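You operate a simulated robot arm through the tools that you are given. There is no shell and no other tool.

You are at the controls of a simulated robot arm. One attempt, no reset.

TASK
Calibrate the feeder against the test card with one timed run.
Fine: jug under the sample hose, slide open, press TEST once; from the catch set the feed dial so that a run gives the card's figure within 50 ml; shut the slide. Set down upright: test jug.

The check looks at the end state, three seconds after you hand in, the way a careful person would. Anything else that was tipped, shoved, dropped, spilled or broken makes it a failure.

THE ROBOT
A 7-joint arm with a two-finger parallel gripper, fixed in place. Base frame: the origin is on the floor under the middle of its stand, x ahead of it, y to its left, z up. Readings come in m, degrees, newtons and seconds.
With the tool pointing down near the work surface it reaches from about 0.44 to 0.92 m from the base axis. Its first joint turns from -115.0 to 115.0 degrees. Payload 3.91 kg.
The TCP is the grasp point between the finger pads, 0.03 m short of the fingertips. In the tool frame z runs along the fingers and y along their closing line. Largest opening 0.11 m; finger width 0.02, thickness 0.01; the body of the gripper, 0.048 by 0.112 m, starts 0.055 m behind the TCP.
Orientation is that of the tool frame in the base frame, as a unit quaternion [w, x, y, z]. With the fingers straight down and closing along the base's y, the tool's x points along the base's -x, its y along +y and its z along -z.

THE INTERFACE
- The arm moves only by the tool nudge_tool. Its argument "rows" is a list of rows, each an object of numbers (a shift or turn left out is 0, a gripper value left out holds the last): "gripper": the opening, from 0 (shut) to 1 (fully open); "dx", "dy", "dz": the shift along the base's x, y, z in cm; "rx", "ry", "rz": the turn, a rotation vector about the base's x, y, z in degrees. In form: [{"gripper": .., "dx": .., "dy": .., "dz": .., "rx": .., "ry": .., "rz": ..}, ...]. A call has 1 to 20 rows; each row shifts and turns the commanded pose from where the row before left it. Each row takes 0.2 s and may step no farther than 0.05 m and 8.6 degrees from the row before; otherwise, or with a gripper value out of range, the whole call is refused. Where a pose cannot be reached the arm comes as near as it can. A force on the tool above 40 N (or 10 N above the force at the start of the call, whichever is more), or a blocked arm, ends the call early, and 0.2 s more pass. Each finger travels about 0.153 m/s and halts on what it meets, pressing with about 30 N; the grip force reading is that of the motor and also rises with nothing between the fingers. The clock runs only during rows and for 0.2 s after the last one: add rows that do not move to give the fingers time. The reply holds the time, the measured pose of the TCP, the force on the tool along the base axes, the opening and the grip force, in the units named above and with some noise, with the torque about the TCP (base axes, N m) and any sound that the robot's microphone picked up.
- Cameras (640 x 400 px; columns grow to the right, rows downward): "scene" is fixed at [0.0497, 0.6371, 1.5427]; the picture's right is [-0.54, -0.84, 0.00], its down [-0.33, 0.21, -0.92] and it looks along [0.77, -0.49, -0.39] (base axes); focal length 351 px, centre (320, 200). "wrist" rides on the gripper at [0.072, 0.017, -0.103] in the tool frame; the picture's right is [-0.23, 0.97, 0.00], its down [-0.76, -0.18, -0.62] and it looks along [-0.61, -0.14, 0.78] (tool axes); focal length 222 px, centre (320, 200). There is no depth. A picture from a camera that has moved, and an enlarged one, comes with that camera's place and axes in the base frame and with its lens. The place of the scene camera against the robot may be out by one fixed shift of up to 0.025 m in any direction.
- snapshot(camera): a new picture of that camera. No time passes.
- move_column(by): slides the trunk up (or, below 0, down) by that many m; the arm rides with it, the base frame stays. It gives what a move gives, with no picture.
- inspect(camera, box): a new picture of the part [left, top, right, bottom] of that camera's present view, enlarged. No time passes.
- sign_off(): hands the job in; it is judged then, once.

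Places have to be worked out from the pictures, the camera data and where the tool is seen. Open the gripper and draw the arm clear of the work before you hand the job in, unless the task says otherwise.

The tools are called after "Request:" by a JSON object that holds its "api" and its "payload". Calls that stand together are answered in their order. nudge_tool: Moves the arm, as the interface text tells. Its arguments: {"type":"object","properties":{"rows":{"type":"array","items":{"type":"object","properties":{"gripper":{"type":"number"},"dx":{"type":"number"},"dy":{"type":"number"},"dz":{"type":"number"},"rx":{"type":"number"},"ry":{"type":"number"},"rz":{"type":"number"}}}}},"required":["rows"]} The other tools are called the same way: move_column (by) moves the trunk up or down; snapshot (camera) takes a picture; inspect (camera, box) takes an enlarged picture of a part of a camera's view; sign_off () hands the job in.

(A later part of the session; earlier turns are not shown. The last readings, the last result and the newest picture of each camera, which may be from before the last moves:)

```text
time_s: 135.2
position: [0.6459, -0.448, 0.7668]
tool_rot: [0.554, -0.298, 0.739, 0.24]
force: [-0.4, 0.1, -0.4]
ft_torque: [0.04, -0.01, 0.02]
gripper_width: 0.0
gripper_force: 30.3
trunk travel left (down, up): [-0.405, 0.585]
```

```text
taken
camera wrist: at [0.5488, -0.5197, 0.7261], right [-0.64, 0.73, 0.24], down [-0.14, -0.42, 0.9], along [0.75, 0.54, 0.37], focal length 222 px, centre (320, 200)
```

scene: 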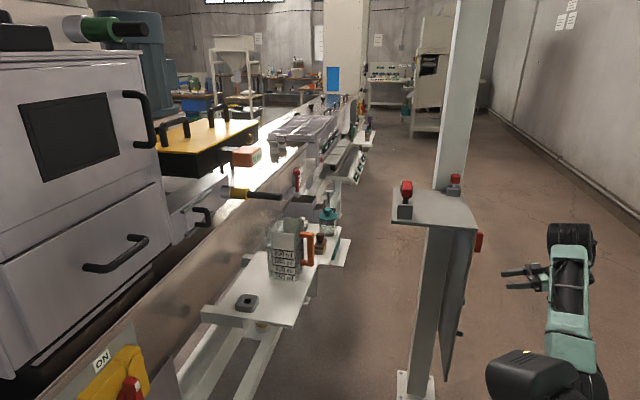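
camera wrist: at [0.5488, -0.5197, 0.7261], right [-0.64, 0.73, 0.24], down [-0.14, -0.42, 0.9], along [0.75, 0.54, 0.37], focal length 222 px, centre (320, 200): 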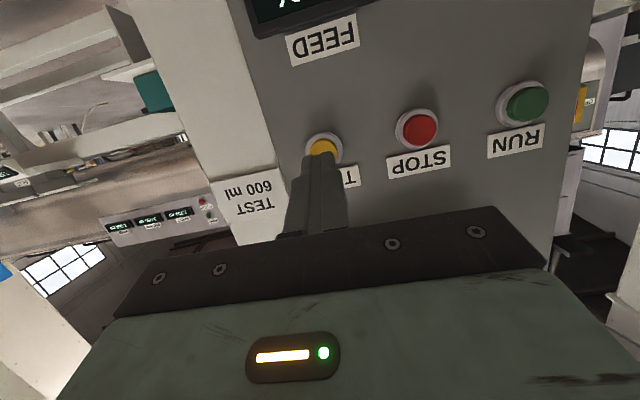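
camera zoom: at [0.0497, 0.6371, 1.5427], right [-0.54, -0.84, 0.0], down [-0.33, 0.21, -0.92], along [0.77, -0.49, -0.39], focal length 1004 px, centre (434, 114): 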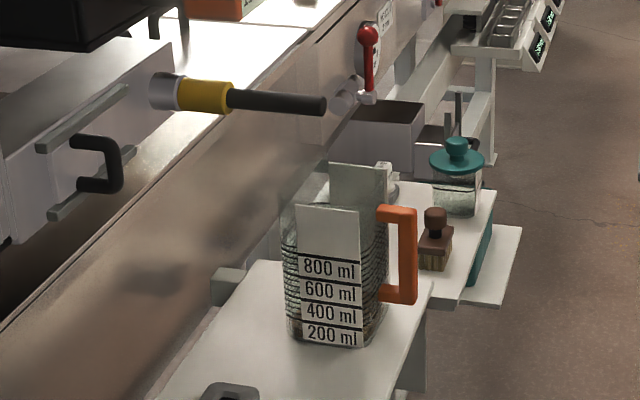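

I back away a bit more and lower to see the TEST display while the run proceeds.

Request:
{"api": "nudge_tool", "payload": {"rows": [{"dx": -2, "dy": -2}, {"dx": -2, "dy": -2}, {"dx": -2, "dy": -2}, {}]}}

Request:
{"api": "move_column", "payload": {"by": -0.12}}

Request:
{"api": "snapshot", "payload": {"camera": "wrist"}}

Request:
{"api": "inspect", "payload": {"camera": "scene", "box": [250, 190, 350, 290]}}

```text
time_s: 136.2
position: [0.5852, -0.5077, 0.7685]
tool_rot: [0.555, -0.298, 0.739, 0.24]
force: [-0.5, 0.4, 0.1]
ft_torque: [0.04, -0.01, -0.01]
gripper_width: 0.0
gripper_force: 30.3
trunk travel left (down, up): [-0.405, 0.585]
```

```text
time_s: 137.8
position: [0.5847, -0.5072, 0.6472]
tool_rot: [0.555, -0.298, 0.739, 0.24]
force: [-0.1, -0.2, -0.8]
ft_torque: [0.01, -0.04, -0.04]
gripper_width: 0.0
gripper_force: 30.3
trunk travel left (down, up): [-0.285, 0.705]
```

```text
taken
camera wrist: at [0.488, -0.5794, 0.6062], right [-0.64, 0.73, 0.24], down [-0.14, -0.42, 0.9], along [0.75, 0.54, 0.37], focal length 222 px, centre (320, 200)
```

wrist: 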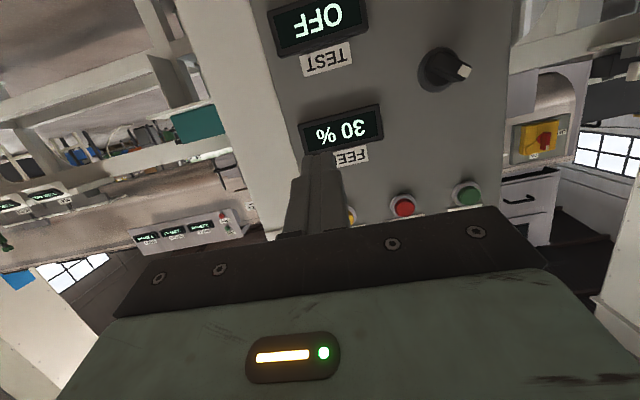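

```text
4.00 times, centred on (300, 240) of scene
camera zoom: at [0.0497, 0.6371, 1.5427], right [-0.54, -0.84, 0.0], down [-0.33, 0.21, -0.92], along [0.77, -0.49, -0.39], focal length 1405 px, centre (400, 40)
```

zoom: 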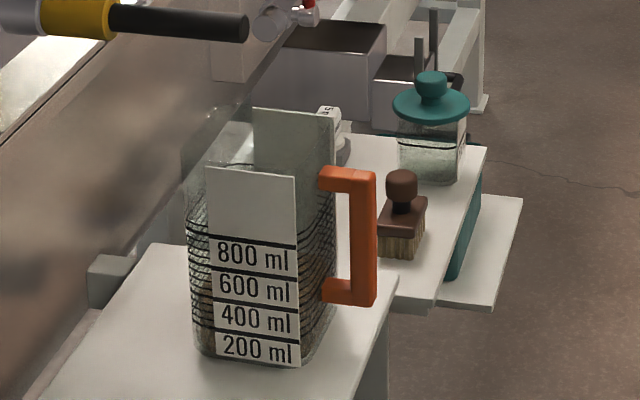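

TEST shows OFF again and there's brownish material in the jug. I wait two seconds and compare the level.

Request:
{"api": "nudge_tool", "payload": {"rows": [{}, {}, {}, {}, {}, {}, {}, {}, {}, {}]}}

Request:
{"api": "inspect", "payload": {"camera": "scene", "box": [260, 210, 320, 270]}}

Request:
{"api": "inspect", "payload": {"camera": "wrist", "box": [250, 0, 410, 180]}}

```text
time_s: 139.9
position: [0.5857, -0.5067, 0.6474]
tool_rot: [0.555, -0.298, 0.738, 0.24]
force: [0.1, 0.8, 0.1]
ft_torque: [0.0, 0.01, 0.02]
gripper_width: 0.0001
gripper_force: 29.6
trunk travel left (down, up): [-0.285, 0.705]
```

```text
6.67 times, centred on (290, 240) of scene
camera zoom: at [0.0497, 0.6371, 1.5427], right [-0.54, -0.84, 0.0], down [-0.33, 0.21, -0.92], along [0.77, -0.49, -0.39], focal length 2342 px, centre (520, -67)
```

zoom: 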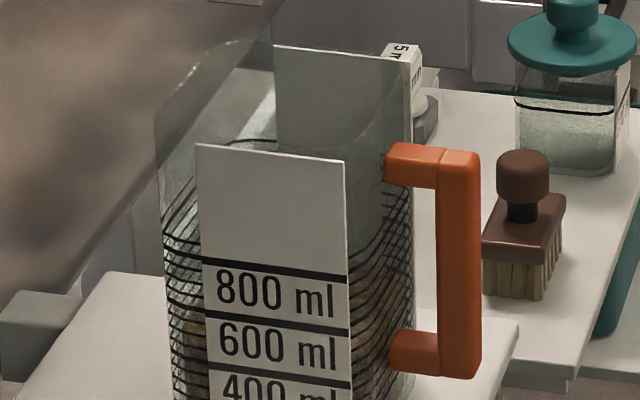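

```text
2.22 times, centred on (330, 90) of wrist
camera zoom: at [0.488, -0.5794, 0.6062], right [-0.64, 0.73, 0.24], down [-0.14, -0.42, 0.9], along [0.75, 0.54, 0.37], focal length 494 px, centre (298, 444)
```

zoom: 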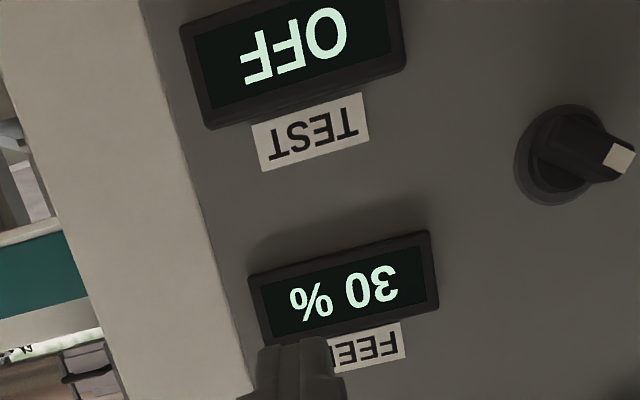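

The run has ended (TEST: OFF). Now I read the level; zoom lower on the jug.

Request:
{"api": "inspect", "payload": {"camera": "scene", "box": [260, 230, 320, 290]}}

Request:
{"api": "inspect", "payload": {"camera": "scene", "box": [290, 235, 315, 285]}}

```text
6.67 times, centred on (290, 260) of scene
camera zoom: at [0.0497, 0.6371, 1.5427], right [-0.54, -0.84, 0.0], down [-0.33, 0.21, -0.92], along [0.77, -0.49, -0.39], focal length 2342 px, centre (520, -200)
```

zoom: 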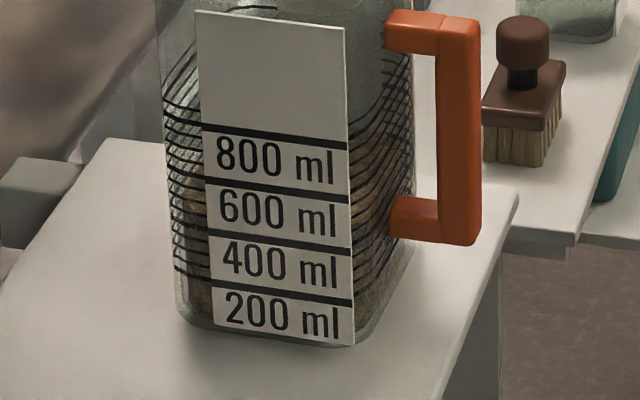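

```text
8.00 times, centred on (302, 260) of scene
camera zoom: at [0.0497, 0.6371, 1.5427], right [-0.54, -0.84, 0.0], down [-0.33, 0.21, -0.92], along [0.77, -0.49, -0.39], focal length 2811 px, centre (460, -280)
```

zoom: 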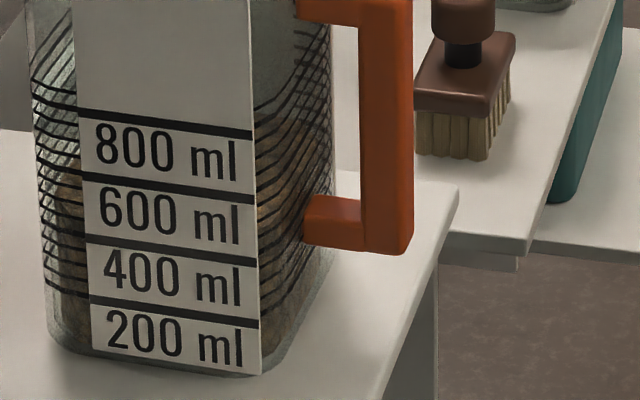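

Level is somewhere between 400 and 700 ml but the oblique view is ambiguous. I go back to view the jug horizontally with the wrist camera: raise first.

Request:
{"api": "move_column", "payload": {"by": 0.4}}

Request:
{"api": "move_column", "payload": {"by": 0.3}}

Request:
{"api": "nudge_tool", "payload": {"rows": [{"dx": 0.5, "dy": 3.3}, {"dx": 0.5, "dy": 3.3}, {"dx": 0.5, "dy": 3.3}, {"dx": 0.9, "dy": 3.3}, {"dx": 0.9, "dy": 3.3}, {"dx": 0.9, "dy": 3.3}, {"dx": 0.9, "dy": 3.3}, {"dx": 0.9, "dy": 3.3}, {"dy": 3.6}, {"dy": 3.6}, {"dy": 3.6}, {"dy": 3.6}, {"dy": 3.6}, {"dy": 3.6}, {"dy": 3.6}, {"dy": 3.6}, {"dy": 3.6}, {"dy": 3.6}, {}]}}

Request:
{"api": "snapshot", "payload": {"camera": "wrist"}}

```text
time_s: 143.8
position: [0.5848, -0.5077, 1.048]
tool_rot: [0.555, -0.298, 0.738, 0.24]
force: [-1.1, -0.1, -0.1]
ft_torque: [-0.02, -0.02, 0.01]
gripper_width: 0.0003
gripper_force: 29.9
trunk travel left (down, up): [-0.685, 0.305]
```

```text
time_s: 146.8
position: [0.5845, -0.5077, 1.3481]
tool_rot: [0.556, -0.298, 0.738, 0.24]
force: [0.0, 0.1, -0.1]
ft_torque: [0.03, -0.02, 0.0]
gripper_width: 0.0
gripper_force: 30.4
trunk travel left (down, up): [-0.985, 0.005]
```

```text
time_s: 150.8
position: [0.6447, 0.1125, 1.3486]
tool_rot: [0.555, -0.298, 0.739, 0.24]
force: [-1.1, -0.2, -0.1]
ft_torque: [0.01, -0.02, -0.02]
gripper_width: 0.0
gripper_force: 30.0
trunk travel left (down, up): [-0.985, 0.005]
```

```text
taken
camera wrist: at [0.5475, 0.0425, 1.3076], right [-0.64, 0.73, 0.24], down [-0.14, -0.42, 0.9], along [0.76, 0.54, 0.37], focal length 222 px, centre (320, 200)
```

wrist: 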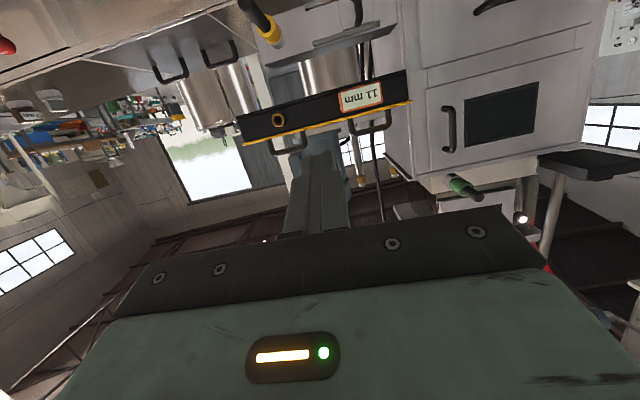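

I level the wrist camera and lower the trunk so it looks horizontally at the jug.

Request:
{"api": "nudge_tool", "payload": {"rows": [{"rx": -5.2, "ry": 5.2}, {"rx": -5.2, "ry": 5.2}, {"rx": -5.2, "ry": 5.2}, {}]}}

Request:
{"api": "move_column", "payload": {"by": -0.35}}

Request:
{"api": "snapshot", "payload": {"camera": "wrist"}}

```text
time_s: 151.8
position: [0.6445, 0.1154, 1.3494]
tool_rot: [0.405, -0.335, 0.832, 0.176]
force: [0.1, 0.4, -0.4]
ft_torque: [0.01, 0.0, -0.04]
gripper_width: 0.0001
gripper_force: 30.0
trunk travel left (down, up): [-0.985, 0.005]
```

```text
time_s: 155.2
position: [0.646, 0.1167, 0.9991]
tool_rot: [0.405, -0.335, 0.832, 0.175]
force: [0.3, -0.8, 0.9]
ft_torque: [-0.02, 0.01, 0.0]
gripper_width: 0.0
gripper_force: 30.3
trunk travel left (down, up): [-0.635, 0.355]
```

```text
taken
camera wrist: at [0.5432, 0.039, 1.0051], right [-0.58, 0.79, 0.2], down [0.12, -0.16, 0.98], along [0.81, 0.59, 0.0], focal length 222 px, centre (320, 200)
```

wrist: 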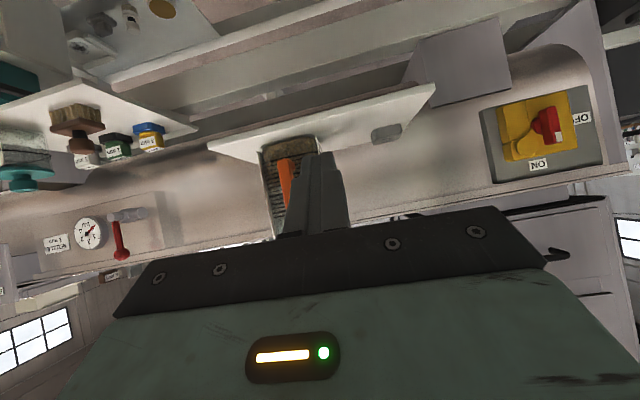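

The closed fingers hide the jug; I open them fully to look between them.

Request:
{"api": "nudge_tool", "payload": {"rows": [{"gripper": 1.0}, {}, {}]}}

Request:
{"api": "inspect", "payload": {"camera": "wrist", "box": [220, 110, 360, 250]}}

Request:
{"api": "inspect", "payload": {"camera": "wrist", "box": [255, 130, 325, 240]}}

```text
time_s: 156.0
position: [0.6445, 0.1153, 0.9996]
tool_rot: [0.404, -0.335, 0.833, 0.175]
force: [-0.1, -0.3, 0.4]
ft_torque: [-0.05, 0.01, -0.01]
gripper_width: 0.1099
gripper_force: 0.0
trunk travel left (down, up): [-0.635, 0.355]
```

```text
2.86 times, centred on (290, 180) of wrist
camera zoom: at [0.5432, 0.039, 1.0051], right [-0.58, 0.79, 0.2], down [0.12, -0.16, 0.98], along [0.81, 0.59, 0.0], focal length 635 px, centre (406, 257)
```

zoom: 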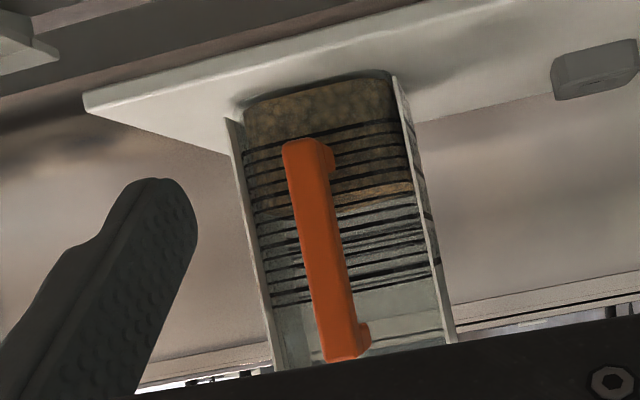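

```text
3.64 times, centred on (290, 185) of wrist
camera zoom: at [0.5432, 0.039, 1.0051], right [-0.58, 0.79, 0.2], down [0.12, -0.16, 0.98], along [0.81, 0.59, 0.0], focal length 808 px, centre (429, 254)
```

zoom: 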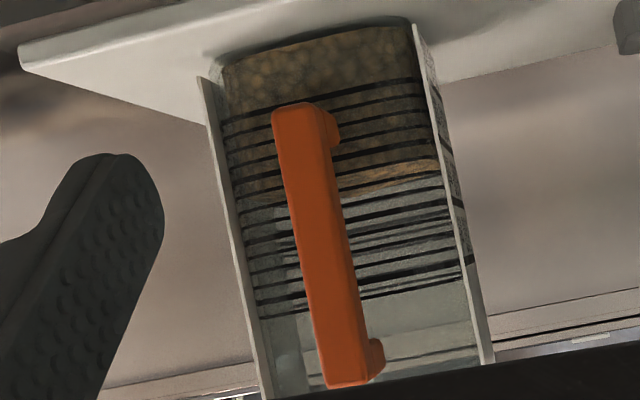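

I can see brown material from the base up to a clear surface. I zoom further to count graduation lines.

Request:
{"api": "inspect", "payload": {"camera": "wrist", "box": [270, 130, 325, 185]}}

Request:
{"api": "inspect", "payload": {"camera": "wrist", "box": [285, 150, 325, 220]}}

Request:
{"api": "inspect", "payload": {"camera": "wrist", "box": [300, 130, 340, 170]}}

```text
7.27 times, centred on (298, 158) of wrist
camera zoom: at [0.5432, 0.039, 1.0051], right [-0.58, 0.79, 0.2], down [0.12, -0.16, 0.98], along [0.81, 0.59, 0.0], focal length 1615 px, centre (484, 509)
```

zoom: 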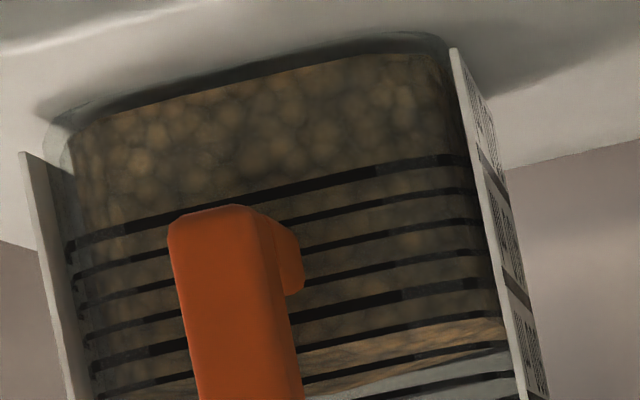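

```text
5.71 times, centred on (305, 185) of wrist
camera zoom: at [0.5432, 0.039, 1.0051], right [-0.58, 0.79, 0.2], down [0.12, -0.16, 0.98], along [0.81, 0.59, 0.0], focal length 1269 px, centre (406, 286)
```

zoom: 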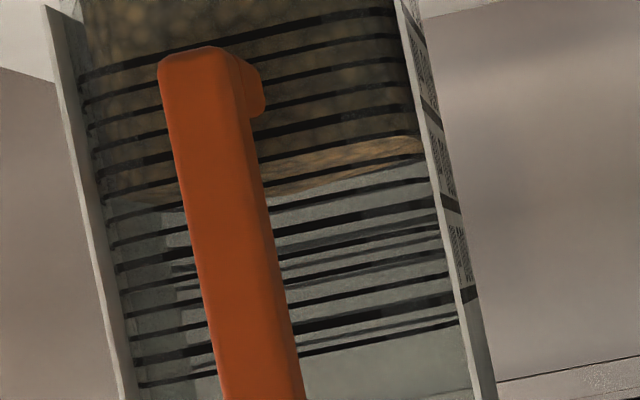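

```text
10.00 times, centred on (320, 150) of wrist
camera zoom: at [0.5432, 0.039, 1.0051], right [-0.58, 0.79, 0.2], down [0.12, -0.16, 0.98], along [0.81, 0.59, 0.0], focal length 2221 px, centre (320, 700)
```

zoom: 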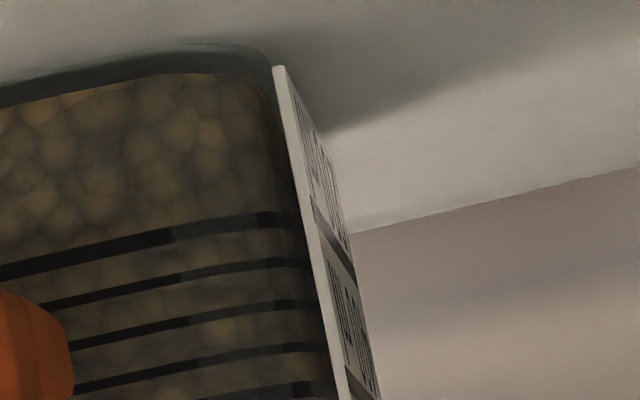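

Lines are every 50 ml (thick at 200/400/600/800). The surface meets the front wall just past the line after 400; I zoom in there.

Request:
{"api": "inspect", "payload": {"camera": "wrist", "box": [305, 150, 330, 185]}}

Request:
{"api": "inspect", "payload": {"camera": "wrist", "box": [265, 150, 300, 195]}}

```text
11.43 times, centred on (318, 168) of wrist
camera zoom: at [0.5432, 0.039, 1.0051], right [-0.58, 0.79, 0.2], down [0.12, -0.16, 0.98], along [0.81, 0.59, 0.0], focal length 2538 px, centre (349, 571)
```

zoom: 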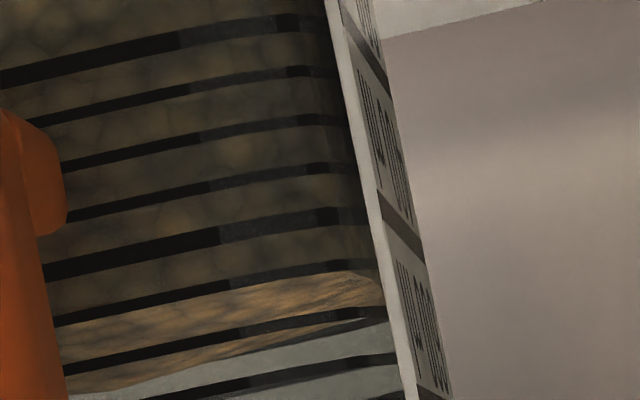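

```text
8.89 times, centred on (282, 172) of wrist
camera zoom: at [0.5432, 0.039, 1.0051], right [-0.58, 0.79, 0.2], down [0.12, -0.16, 0.98], along [0.81, 0.59, 0.0], focal length 1974 px, centre (653, 444)
```

zoom: 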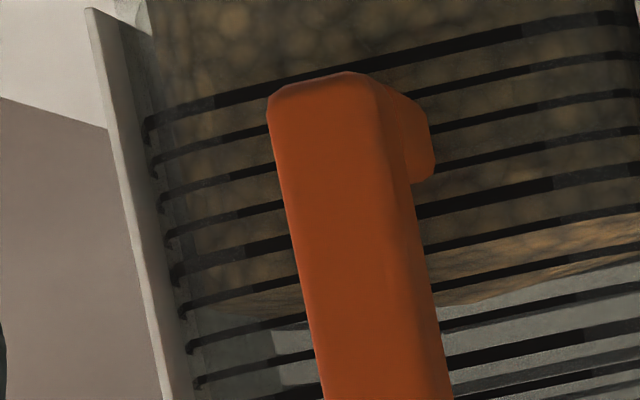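

The surface meets the wall at just about the 450 ml line (≈455 ml) at 30 %, so about 15 ml per percent; 600 ml needs 40 %. Since I'm near the feeder, I shut the slide first: raise, flatten the tool again and go to the known approach point.

Request:
{"api": "move_column", "payload": {"by": 0.157}}

Request:
{"api": "nudge_tool", "payload": {"rows": [{"rx": 5.2, "ry": -5.2, "gripper": 0.6}, {"rx": 5.2, "ry": -5.2, "dx": 0.4, "dy": 2.5}, {"rx": 5.2, "ry": -5.2, "dx": 0.4, "dy": 2.5}, {"rz": -5, "dx": 0.5, "dy": 3}, {"rz": -5, "dx": 0.5, "dy": 3}, {"dx": 0.5, "dy": 3}, {"dx": 0.4, "dy": 3}, {}]}}

Request:
{"api": "snapshot", "payload": {"camera": "wrist"}}

```text
time_s: 157.8
position: [0.6451, 0.1153, 1.1552]
tool_rot: [0.404, -0.336, 0.832, 0.176]
force: [-0.5, -0.3, -0.4]
ft_torque: [0.02, 0.02, -0.02]
gripper_width: 0.1102
gripper_force: 0.0
trunk travel left (down, up): [-0.792, 0.198]
```

```text
time_s: 159.6
position: [0.6711, 0.2871, 1.1557]
tool_rot: [0.574, -0.233, 0.761, 0.191]
force: [-0.3, 0.6, -0.6]
ft_torque: [0.0, 0.0, 0.02]
gripper_width: 0.0658
gripper_force: 0.0
trunk travel left (down, up): [-0.792, 0.198]
```

```text
taken
camera wrist: at [0.5639, 0.233, 1.1152], right [-0.5, 0.83, 0.24], down [-0.21, -0.39, 0.9], along [0.84, 0.4, 0.37], focal length 222 px, centre (320, 200)
```

wrist: 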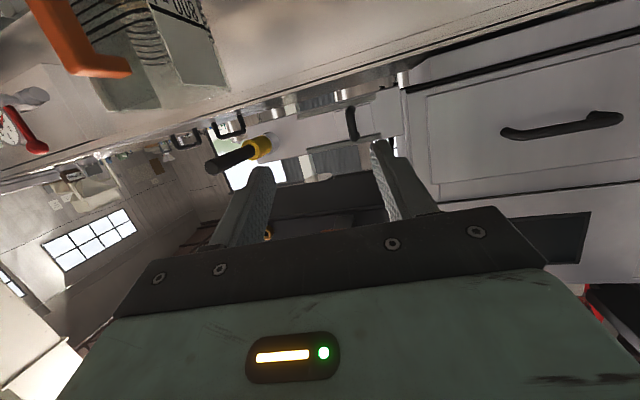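

Same approach pose as before. I advance toward the slide handle in its open position, target TCP ≈(0.836, 0.445).

Request:
{"api": "nudge_tool", "payload": {"rows": [{"dx": 1.5, "dy": 1.5}, {"dx": 1.5, "dy": 1.5}, {"dx": 1.5, "dy": 1.5}, {"dx": 1.5, "dy": 1.5}, {"dx": 1.5, "dy": 1.5}, {"dx": 1.4, "dy": 1.4}, {"dx": 1.4, "dy": 1.4}, {"dx": 1.4, "dy": 1.4}, {"dx": 1.4, "dy": 1.4}, {"dx": 1.0, "dy": 1.0}, {}]}}

Request:
{"api": "inspect", "payload": {"camera": "wrist", "box": [200, 60, 460, 240]}}

Request:
{"api": "inspect", "payload": {"camera": "scene", "box": [150, 150, 350, 280]}}

```text
time_s: 162.0
position: [0.8133, 0.4266, 1.156]
tool_rot: [0.574, -0.233, 0.761, 0.191]
force: [0.7, 0.6, -0.1]
ft_torque: [0.0, 0.02, 0.04]
gripper_width: 0.066
gripper_force: 0.0
trunk travel left (down, up): [-0.792, 0.198]
```

```text
2.22 times, centred on (330, 150) of wrist
camera zoom: at [0.7054, 0.3722, 1.1142], right [-0.51, 0.83, 0.24], down [-0.21, -0.39, 0.9], along [0.84, 0.4, 0.37], focal length 494 px, centre (298, 311)
```

zoom: 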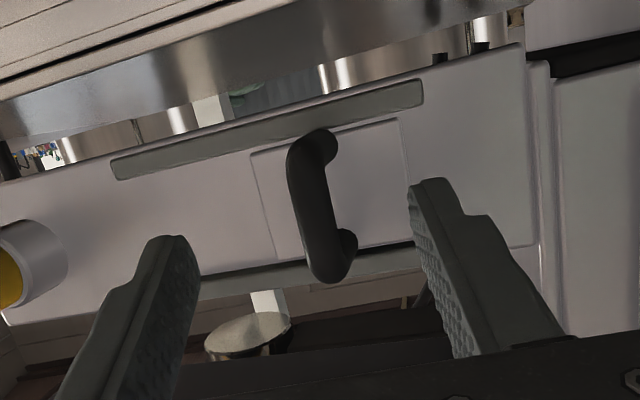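

```text
3.08 times, centred on (250, 215) of scene
camera zoom: at [0.0497, 0.6371, 1.5427], right [-0.54, -0.84, 0.0], down [-0.33, 0.21, -0.92], along [0.77, -0.49, -0.39], focal length 1081 px, centre (535, 154)
```

zoom: 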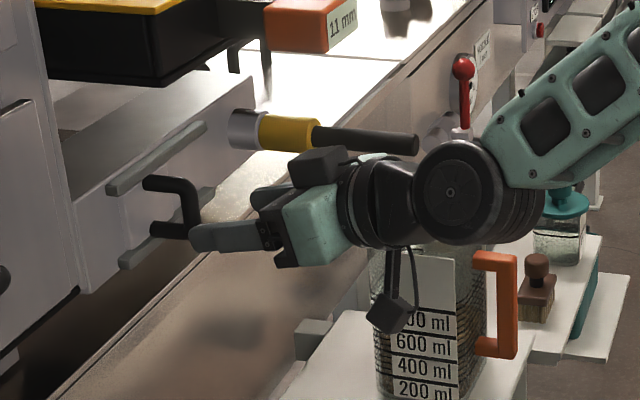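

Bar is between the fingers. I go in the last 2.9 cm and close.

Request:
{"api": "nudge_tool", "payload": {"rows": [{"dx": 0.6, "dy": 0.8}, {"dx": 0.6, "dy": 0.8}, {"dx": 0.6, "dy": 0.7}, {}, {"gripper": 0.35}, {"gripper": 0.15}, {"gripper": 0}, {"gripper": 0}, {}]}}

Request:
{"api": "inspect", "payload": {"camera": "wrist", "box": [200, 60, 460, 240]}}

```text
time_s: 164.0
position: [0.8338, 0.4459, 1.1543]
tool_rot: [0.575, -0.231, 0.762, 0.19]
force: [8.9, -18.7, -1.6]
ft_torque: [-0.1, 0.05, -0.66]
gripper_width: 0.0137
gripper_force: 44.8
trunk travel left (down, up): [-0.792, 0.198]
```

```text
2.22 times, centred on (330, 150) of wrist
camera zoom: at [0.7256, 0.3924, 1.1136], right [-0.5, 0.83, 0.24], down [-0.21, -0.39, 0.9], along [0.84, 0.4, 0.37], focal length 494 px, centre (298, 311)
```

zoom: 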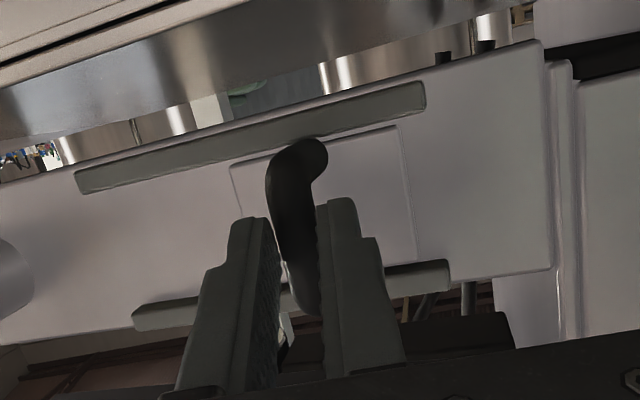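

Gripped again. I push the slide back toward the hose end, about 5–5.5 cm, until the stop.

Request:
{"api": "nudge_tool", "payload": {"rows": [{"dx": 0.6, "dy": -0.6}, {"dx": 0.7, "dy": -0.7}, {"dx": 0.7, "dy": -0.7}, {"dx": 0.7, "dy": -0.7}, {"dx": 0.7, "dy": -0.7}, {"dx": 0.4, "dy": -0.4}, {}]}}

Request:
{"api": "inspect", "payload": {"camera": "wrist", "box": [200, 60, 460, 240]}}

```text
time_s: 165.6
position: [0.8697, 0.4109, 1.1549]
tool_rot: [0.573, -0.232, 0.763, 0.19]
force: [-19.3, -16.3, -10.4]
ft_torque: [-0.26, 0.29, -0.05]
gripper_width: 0.0133
gripper_force: 45.2
trunk travel left (down, up): [-0.792, 0.198]
```

```text
2.22 times, centred on (330, 150) of wrist
camera zoom: at [0.7608, 0.357, 1.114], right [-0.5, 0.83, 0.24], down [-0.21, -0.39, 0.9], along [0.84, 0.4, 0.37], focal length 494 px, centre (298, 311)
```

zoom: 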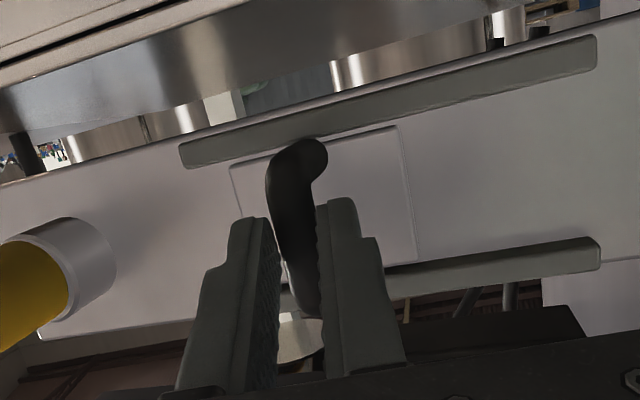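

The slide is back to within about 5 mm of its original place, not at the stop yet. I push on a little, easing the inward pressure.

Request:
{"api": "nudge_tool", "payload": {"rows": [{"dx": 0.2, "dy": -0.4}, {"dx": 0.3, "dy": -0.3}, {}]}}

Request:
{"api": "inspect", "payload": {"camera": "wrist", "box": [200, 60, 460, 240]}}

```text
time_s: 166.4
position: [0.8725, 0.4063, 1.1553]
tool_rot: [0.573, -0.234, 0.762, 0.192]
force: [-15.1, -0.2, -14.9]
ft_torque: [0.07, -0.24, 0.25]
gripper_width: 0.0135
gripper_force: 45.1
trunk travel left (down, up): [-0.792, 0.198]
```

```text
2.22 times, centred on (330, 150) of wrist
camera zoom: at [0.7654, 0.3523, 1.114], right [-0.51, 0.83, 0.24], down [-0.21, -0.39, 0.9], along [0.84, 0.4, 0.37], focal length 494 px, centre (298, 311)
```

zoom: 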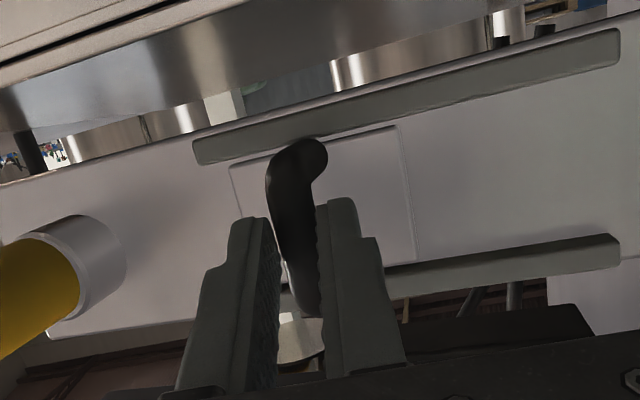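

The slab-to-rail offset now matches the original shut position. I press a touch more to confirm the stop.

Request:
{"api": "nudge_tool", "payload": {"rows": [{"dx": 0.3, "dy": -0.3}, {}]}}

Request:
{"api": "inspect", "payload": {"camera": "wrist", "box": [200, 60, 460, 240]}}

```text
time_s: 167.0
position: [0.8734, 0.4065, 1.1553]
tool_rot: [0.572, -0.234, 0.763, 0.191]
force: [-28.1, 10.9, -14.4]
ft_torque: [-0.11, 0.0, 0.74]
gripper_width: 0.0136
gripper_force: 45.0
trunk travel left (down, up): [-0.792, 0.198]
```

```text
2.22 times, centred on (330, 150) of wrist
camera zoom: at [0.7657, 0.3517, 1.1142], right [-0.51, 0.83, 0.24], down [-0.21, -0.39, 0.9], along [0.84, 0.41, 0.37], focal length 494 px, centre (298, 311)
```

zoom: 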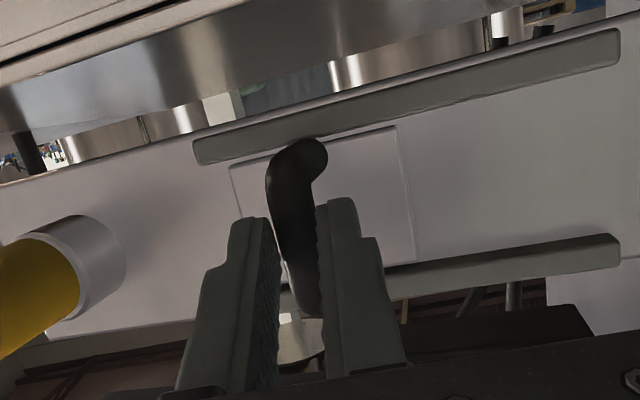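

The slide is firmly at its shut stop (≈28 N, no movement). I relax slightly, open, and back straight out.

Request:
{"api": "nudge_tool", "payload": {"rows": [{"dx": -0.1, "dy": 0.1}, {"gripper": 0.3}, {"gripper": 0.6}, {}, {"dx": -0.7, "dy": -0.7}, {"dx": -1.2, "dy": -1.2}, {"dx": -1.4, "dy": -1.4}, {"dx": -1.4, "dy": -1.4}, {"dx": -1.4, "dy": -1.4}, {"dx": -1.4, "dy": -1.4}, {"dx": -1.4, "dy": -1.4}, {"dx": -1.5, "dy": -1.4}, {}]}}

Request:
{"api": "snapshot", "payload": {"camera": "wrist"}}

Request:
{"api": "inspect", "payload": {"camera": "scene", "box": [150, 150, 350, 280]}}

```text
time_s: 169.8
position: [0.7726, 0.2981, 1.1574]
tool_rot: [0.574, -0.233, 0.761, 0.192]
force: [0.8, -0.6, 0.6]
ft_torque: [-0.02, -0.02, -0.01]
gripper_width: 0.0663
gripper_force: 0.1
trunk travel left (down, up): [-0.792, 0.198]
```

```text
taken
camera wrist: at [0.6634, 0.2454, 1.1149], right [-0.5, 0.83, 0.24], down [-0.21, -0.39, 0.9], along [0.84, 0.4, 0.37], focal length 222 px, centre (320, 200)
```

wrist: 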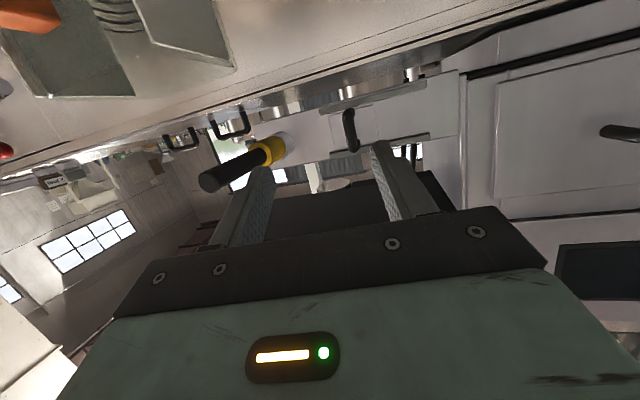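

```text
3.08 times, centred on (250, 215) of scene
camera zoom: at [0.0497, 0.6371, 1.5427], right [-0.54, -0.84, 0.0], down [-0.33, 0.21, -0.92], along [0.77, -0.49, -0.39], focal length 1081 px, centre (535, 154)
```

zoom: 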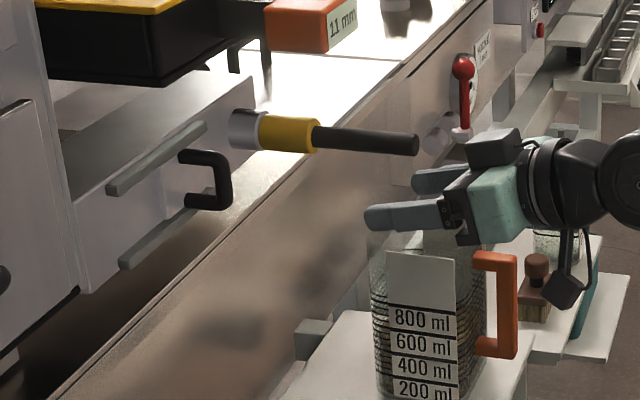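

Slide is shut at its original spot and the jug is undisturbed. I back out, raise, and swing over to the panel for the dial.

Request:
{"api": "nudge_tool", "payload": {"rows": [{"dx": -1.5, "dy": -1.2}, {"dx": -1.5, "dy": -1.2}, {"dx": -1.5, "dy": -1.2}, {"dx": -1.5, "dy": -1.2}, {"dx": -1.5, "dy": -1.2}, {"dx": -1.5, "dy": -1.2}, {}]}}

Request:
{"api": "move_column", "payload": {"by": 0.197}}

Request:
{"api": "nudge_tool", "payload": {"rows": [{"dy": -3.6}, {"dy": -3.6}, {"dy": -3.6}, {"dy": -3.6}, {"dy": -3.6}, {"dy": -3.6}, {"dy": -3.6}, {"dy": -3.6}, {"dy": -3.6}, {"dx": -0.5, "dy": -3.3, "rz": 2}, {"dx": -0.9, "dy": -3.3, "rz": 2}, {"dx": -0.9, "dy": -3.3, "rz": 2}, {"dx": -0.9, "dy": -3.3, "rz": 2}, {"dx": -1.0, "dy": -3.3, "rz": 2}, {"dx": -1.2, "dy": -3.3}, {"dx": -1.3, "dy": -3.3}, {"dx": -1.3, "dy": -3.3}, {"dx": -1.3, "dy": -3.3}, {"dx": -1.3, "dy": -2.0}, {}]}}

```text
time_s: 171.4
position: [0.6832, 0.2267, 1.1554]
tool_rot: [0.574, -0.233, 0.761, 0.191]
force: [0.0, -0.5, 0.3]
ft_torque: [-0.04, -0.02, 0.02]
gripper_width: 0.0658
gripper_force: 0.0
trunk travel left (down, up): [-0.792, 0.198]
```

```text
time_s: 173.6
position: [0.6825, 0.2262, 1.3524]
tool_rot: [0.575, -0.233, 0.761, 0.192]
force: [-0.1, 0.0, 0.4]
ft_torque: [0.0, 0.02, 0.04]
gripper_width: 0.0661
gripper_force: 0.0
trunk travel left (down, up): [-0.989, 0.001]
```

```text
time_s: 177.8
position: [0.5779, -0.413, 1.3525]
tool_rot: [0.555, -0.298, 0.739, 0.24]
force: [0.1, 0.8, 0.2]
ft_torque: [0.01, -0.05, -0.02]
gripper_width: 0.0661
gripper_force: 0.0
trunk travel left (down, up): [-0.989, 0.001]
```

Over the panel side now. I line up in front of the knob (n≈0.63) at a safe distance and lower the trunk.

Request:
{"api": "nudge_tool", "payload": {"rows": [{"dx": -2.0, "dy": -0.5}, {"dx": -2.0, "dy": -0.5}, {"dx": -2.0, "dy": -0.5}, {"dx": -2.0, "dy": -0.5}, {}]}}

Request:
{"api": "move_column", "payload": {"by": -0.4}}

Request:
{"api": "move_column", "payload": {"by": -0.3}}

Request:
{"api": "snapshot", "payload": {"camera": "wrist"}}

```text
time_s: 178.9
position: [0.4977, -0.4345, 1.3522]
tool_rot: [0.555, -0.298, 0.739, 0.239]
force: [1.0, 0.2, -0.5]
ft_torque: [0.0, 0.01, -0.02]
gripper_width: 0.0659
gripper_force: 0.1
trunk travel left (down, up): [-0.989, 0.001]
```

```text
time_s: 182.8
position: [0.4974, -0.4342, 0.9527]
tool_rot: [0.555, -0.298, 0.738, 0.24]
force: [0.5, -0.6, 0.2]
ft_torque: [-0.01, 0.01, -0.02]
gripper_width: 0.0662
gripper_force: 0.1
trunk travel left (down, up): [-0.589, 0.401]
```

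```text
time_s: 185.8
position: [0.4986, -0.4341, 0.6529]
tool_rot: [0.556, -0.297, 0.739, 0.239]
force: [0.8, -0.2, -0.1]
ft_torque: [0.0, -0.03, -0.01]
gripper_width: 0.0661
gripper_force: 0.0
trunk travel left (down, up): [-0.289, 0.701]
```

```text
taken
camera wrist: at [0.4012, -0.5061, 0.6114], right [-0.64, 0.73, 0.24], down [-0.14, -0.42, 0.9], along [0.75, 0.54, 0.37], focal length 222 px, centre (320, 200)
```

wrist: 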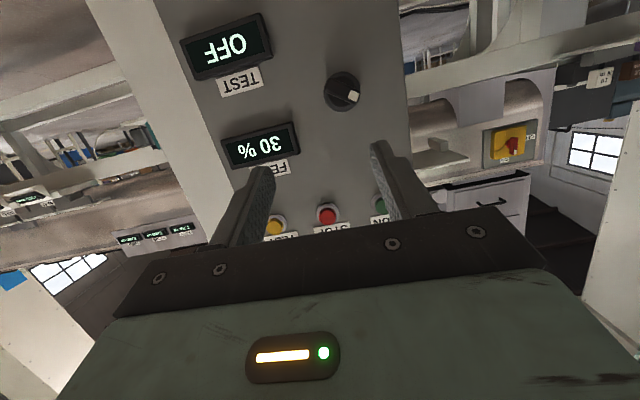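

Request:
{"api": "inspect", "payload": {"camera": "wrist", "box": [300, 50, 390, 140]}}

Request:
{"api": "inspect", "payload": {"camera": "scene", "box": [250, 190, 350, 290]}}

```text
4.44 times, centred on (345, 95) of wrist
camera zoom: at [0.4012, -0.5061, 0.6114], right [-0.64, 0.73, 0.24], down [-0.14, -0.42, 0.9], along [0.75, 0.54, 0.37], focal length 987 px, centre (209, 667)
```

zoom: 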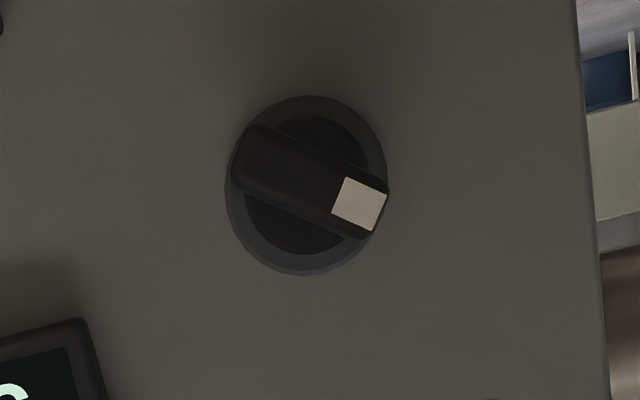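

```text
4.00 times, centred on (300, 240) of scene
camera zoom: at [0.0497, 0.6371, 1.5427], right [-0.54, -0.84, 0.0], down [-0.33, 0.21, -0.92], along [0.77, -0.49, -0.39], focal length 1405 px, centre (400, 40)
```

zoom: 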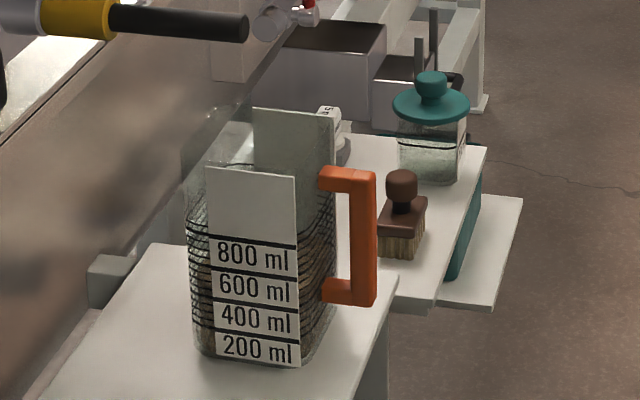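

The pointer is about 54° left of vertical at 30 %, which fits a -135°…+135° dial (2.7° per %), so 40 % needs +27° clockwise. I level the tool to horizontal and roll it 54° counterclockwise to match the knob's bar.

Request:
{"api": "nudge_tool", "payload": {"rows": [{"rx": 5.45, "ry": -5.45}, {"rx": 5.45, "ry": -5.45}, {"rx": -5.66, "ry": -5.66}, {"rx": -5.66, "ry": -5.66}, {"rx": -5.66, "ry": -5.66}, {"rx": -5.66, "ry": -5.66}, {"rx": -5.66, "ry": -5.66}, {"rx": -5.66, "ry": -5.66}, {"rx": -4.24, "ry": -4.24}, {}]}}

Request:
{"api": "snapshot", "payload": {"camera": "wrist"}}

```text
time_s: 188.0
position: [0.4987, -0.434, 0.6529]
tool_rot: [0.703, -0.535, 0.465, -0.048]
force: [0.0, 0.6, -0.1]
ft_torque: [0.0, 0.01, -0.01]
gripper_width: 0.0661
gripper_force: 0.0
trunk travel left (down, up): [-0.289, 0.701]
```

```text
taken
camera wrist: at [0.4584, -0.5414, 0.596], right [-0.55, 0.54, -0.64], down [-0.79, -0.09, 0.61], along [0.27, 0.84, 0.47], focal length 222 px, centre (320, 200)
```

wrist: 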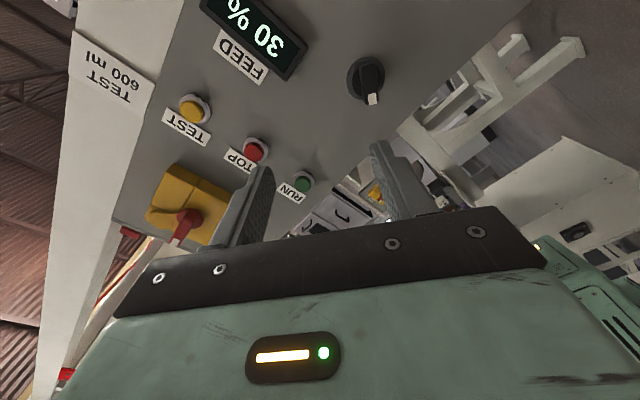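

Aligned: the knob bar now appears along the finger plane. I zoom in to fix the knob centre precisely.

Request:
{"api": "inspect", "payload": {"camera": "wrist", "box": [320, 30, 410, 120]}}

```text
4.44 times, centred on (365, 75) of wrist
camera zoom: at [0.4584, -0.5414, 0.596], right [-0.55, 0.54, -0.64], down [-0.79, -0.09, 0.61], along [0.27, 0.84, 0.47], focal length 987 px, centre (120, 756)
```

zoom: 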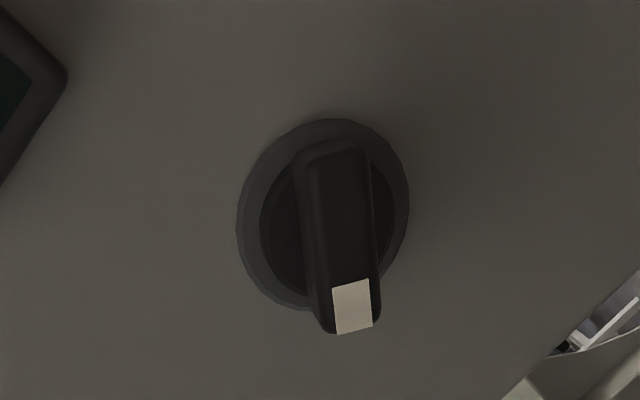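

Knob centre at n≈0.630, z≈0.598, bar front face ≈3 cm in front of its base. I move in front of it with the fingers straddling, 5 cm short.

Request:
{"api": "nudge_tool", "payload": {"rows": [{"dx": 0.77, "dy": 1.61, "dz": -1.1}, {"dx": 0.77, "dy": 1.61, "dz": -1.1}, {"dx": 0.77, "dy": 1.61, "dz": -1.1}, {"dx": 0.77, "dy": 1.61, "dz": -1.1}, {"dx": 0.77, "dy": 1.61, "dz": -1.1}, {}]}}

Request:
{"api": "snapshot", "payload": {"camera": "wrist"}}

Request:
{"api": "inspect", "payload": {"camera": "wrist", "box": [230, 60, 430, 240]}}

```text
time_s: 189.4
position: [0.5375, -0.3528, 0.5977]
tool_rot: [0.703, -0.534, 0.467, -0.047]
force: [-0.2, 0.0, -0.4]
ft_torque: [0.0, -0.02, 0.04]
gripper_width: 0.0662
gripper_force: 0.0
trunk travel left (down, up): [-0.289, 0.701]
```

```text
taken
camera wrist: at [0.4965, -0.4602, 0.5414], right [-0.55, 0.54, -0.64], down [-0.79, -0.09, 0.61], along [0.27, 0.84, 0.48], focal length 222 px, centre (320, 200)
```

wrist: 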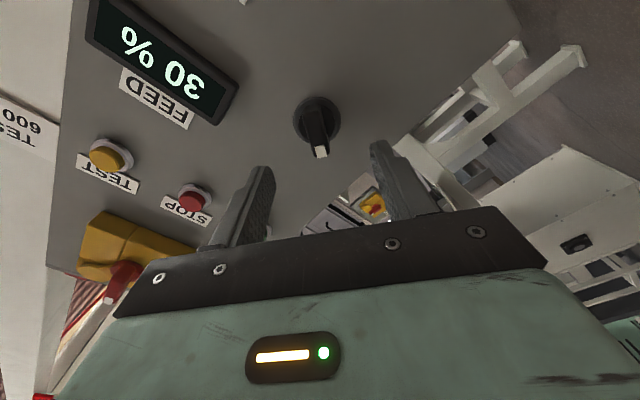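

```text
2.22 times, centred on (330, 150) of wrist
camera zoom: at [0.4965, -0.4602, 0.5414], right [-0.55, 0.54, -0.64], down [-0.79, -0.09, 0.61], along [0.27, 0.84, 0.48], focal length 494 px, centre (298, 311)
```

zoom: 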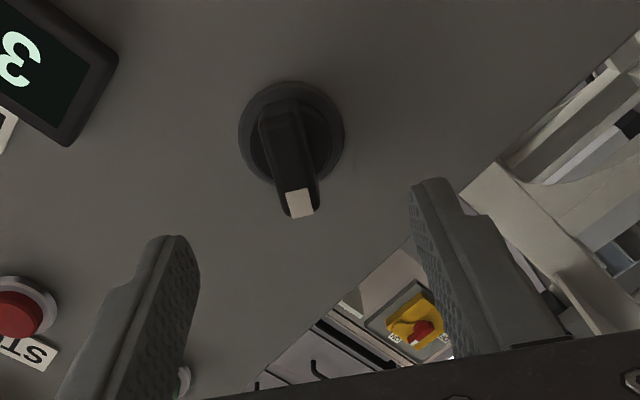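

Well aligned (within 2–3 mm), and the FEED display is readable from here. I advance until the fingertips flank the bar.

Request:
{"api": "nudge_tool", "payload": {"rows": [{"dx": 0.8, "dy": 0.6, "dz": 0.15}, {"dx": 0.8, "dy": 0.8}, {"dx": 0.8, "dy": 0.8}, {"dx": 0.8, "dy": 0.8}, {"dx": 0.7, "dy": 0.7}, {}]}}

Request:
{"api": "inspect", "payload": {"camera": "wrist", "box": [230, 60, 430, 240]}}

```text
time_s: 190.8
position: [0.5745, -0.3158, 0.5997]
tool_rot: [0.704, -0.534, 0.466, -0.047]
force: [0.2, -0.4, 0.4]
ft_torque: [-0.02, 0.0, -0.03]
gripper_width: 0.0659
gripper_force: 0.1
trunk travel left (down, up): [-0.289, 0.701]
```

```text
2.22 times, centred on (330, 150) of wrist
camera zoom: at [0.5346, -0.4237, 0.5424], right [-0.55, 0.54, -0.64], down [-0.79, -0.09, 0.61], along [0.27, 0.84, 0.48], focal length 494 px, centre (298, 311)
```

zoom: 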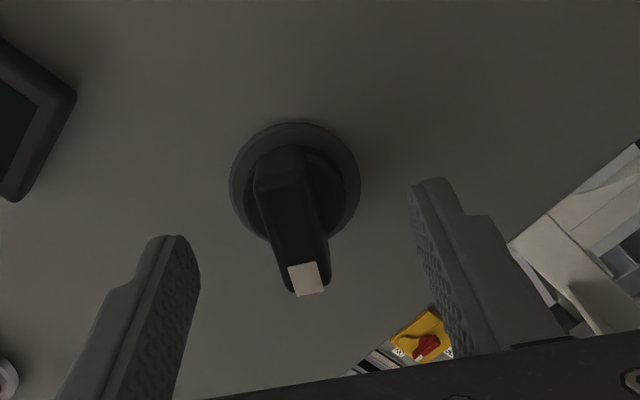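

Fingertips are level with the bar's front. I go 2 cm further so the pads cover the bar, then close.

Request:
{"api": "nudge_tool", "payload": {"rows": [{"dx": 0.5, "dy": 0.5}, {"dx": 0.5, "dy": 0.5}, {"dx": 0.4, "dy": 0.4}, {}]}}

Request:
{"api": "nudge_tool", "payload": {"rows": [{"gripper": 0.4}, {"gripper": 0.25}, {"gripper": 0.1}, {"gripper": 0}, {}]}}

Request:
{"api": "snapshot", "payload": {"camera": "wrist"}}

```text
time_s: 191.8
position: [0.5894, -0.302, 0.5974]
tool_rot: [0.703, -0.535, 0.466, -0.046]
force: [-1.0, 0.2, -0.2]
ft_torque: [0.01, 0.0, -0.04]
gripper_width: 0.0659
gripper_force: 0.2
trunk travel left (down, up): [-0.289, 0.701]
```

```text
time_s: 193.0
position: [0.5889, -0.3023, 0.5986]
tool_rot: [0.704, -0.534, 0.465, -0.049]
force: [13.7, -6.3, 14.2]
ft_torque: [0.36, -0.26, -0.48]
gripper_width: 0.0347
gripper_force: 44.5
trunk travel left (down, up): [-0.289, 0.701]
```

```text
taken
camera wrist: at [0.5499, -0.41, 0.5426], right [-0.55, 0.54, -0.64], down [-0.79, -0.09, 0.6], along [0.27, 0.84, 0.48], focal length 222 px, centre (320, 200)
```

wrist: 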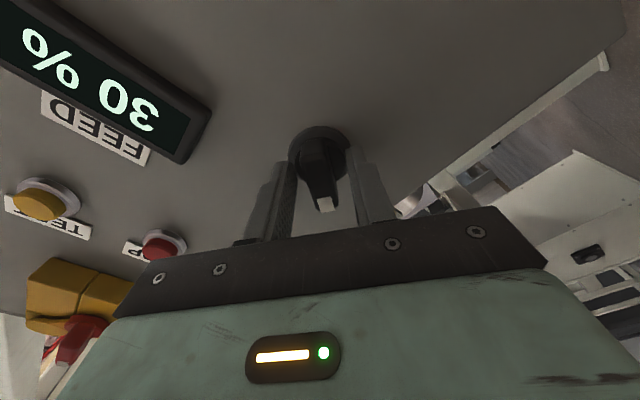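

It closed on the 35 mm round hub instead of the bar. I open, back off 0.9 cm, and close on the bar itself.

Request:
{"api": "nudge_tool", "payload": {"rows": [{"gripper": 0.45}, {"gripper": 0.45}, {"dx": -0.35, "dy": -0.35}, {"dx": -0.3, "dy": -0.3}, {}]}}

Request:
{"api": "nudge_tool", "payload": {"rows": [{"gripper": 0.3}, {"gripper": 0.15}, {"gripper": 0}, {"gripper": 0}, {}]}}

Request:
{"api": "snapshot", "payload": {"camera": "wrist"}}

```text
time_s: 194.2
position: [0.5827, -0.3083, 0.599]
tool_rot: [0.704, -0.534, 0.466, -0.046]
force: [-0.1, 0.1, 0.6]
ft_torque: [0.03, -0.02, 0.0]
gripper_width: 0.0493
gripper_force: 0.0
trunk travel left (down, up): [-0.289, 0.701]
```

```text
time_s: 195.4
position: [0.5837, -0.3091, 0.5986]
tool_rot: [0.704, -0.534, 0.466, -0.048]
force: [8.4, -4.5, 8.5]
ft_torque: [0.33, -0.32, -0.57]
gripper_width: 0.0158
gripper_force: 44.7
trunk travel left (down, up): [-0.289, 0.701]
```

```text
taken
camera wrist: at [0.5434, -0.4162, 0.5429], right [-0.55, 0.54, -0.64], down [-0.79, -0.09, 0.61], along [0.27, 0.84, 0.48], focal length 222 px, centre (320, 200)
```

wrist: 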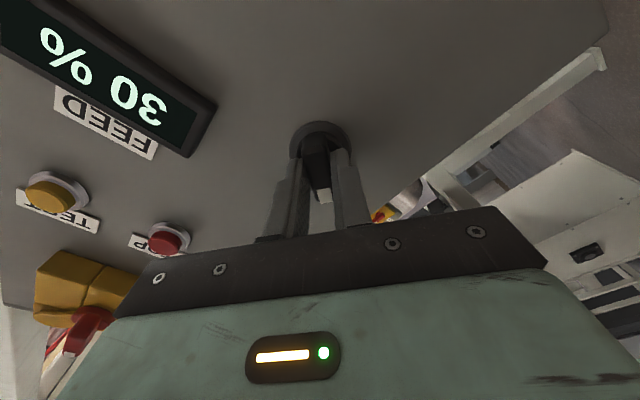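

Bar gripped (15.8 mm), display still 30 %. I relieve the small sideways force and turn clockwise about 13°, then check the display.

Request:
{"api": "nudge_tool", "payload": {"rows": [{"dx": 0.07, "dy": -0.07, "dz": 0.13}, {"rx": 3.2, "ry": 3.2}, {"rx": 3.2, "ry": 3.2}, {"rx": 3.2, "ry": 3.2}, {}]}}

Request:
{"api": "snapshot", "payload": {"camera": "wrist"}}

```text
time_s: 196.6
position: [0.5834, -0.308, 0.5991]
tool_rot: [0.704, -0.476, 0.527, 0.038]
force: [-3.2, 5.8, -13.6]
ft_torque: [0.32, -0.36, -0.02]
gripper_width: 0.0158
gripper_force: 44.9
trunk travel left (down, up): [-0.289, 0.701]
```

```text
taken
camera wrist: at [0.5329, -0.4058, 0.5333], right [-0.64, 0.63, -0.44], down [-0.68, -0.2, 0.71], along [0.36, 0.75, 0.56], focal length 222 px, centre (320, 200)
```

wrist: 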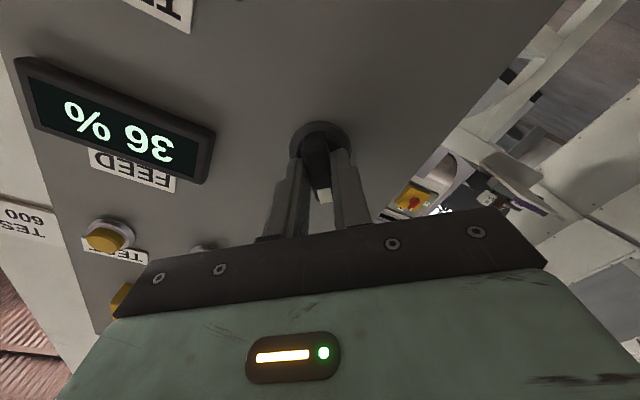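

The dial follows; I zoom the display.

Request:
{"api": "inspect", "payload": {"camera": "wrist", "box": [10, 50, 220, 200]}}

```text
2.67 times, centred on (115, 125) of wrist
camera zoom: at [0.5329, -0.4058, 0.5333], right [-0.64, 0.63, -0.44], down [-0.68, -0.2, 0.71], along [0.36, 0.75, 0.56], focal length 592 px, centre (867, 400)
```

zoom: 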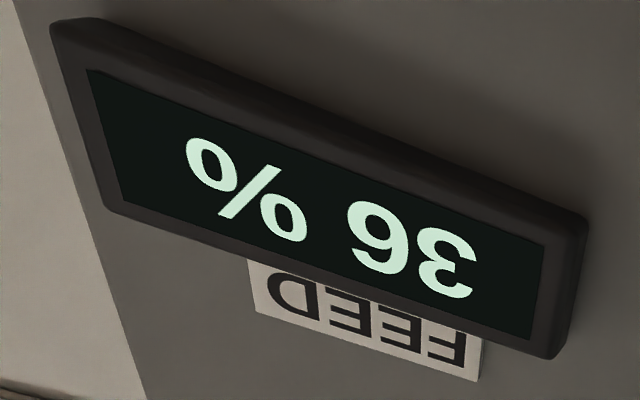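

I zoom tighter to tell 36 from 39.

Request:
{"api": "inspect", "payload": {"camera": "wrist", "box": [115, 105, 185, 175]}}

```text
5.71 times, centred on (150, 140) of wrist
camera zoom: at [0.5329, -0.4058, 0.5333], right [-0.64, 0.63, -0.44], down [-0.68, -0.2, 0.71], along [0.36, 0.75, 0.56], focal length 1269 px, centre (1291, 543)
```

zoom: 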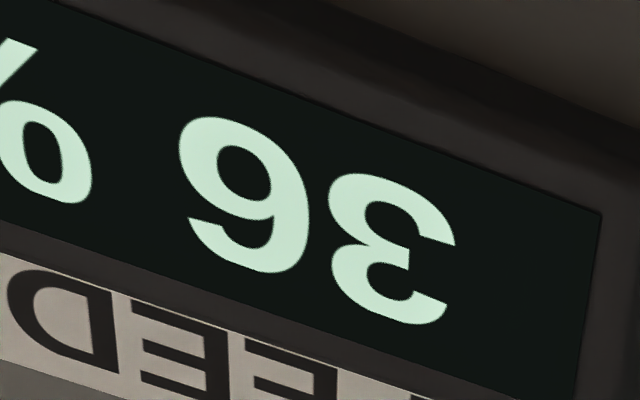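

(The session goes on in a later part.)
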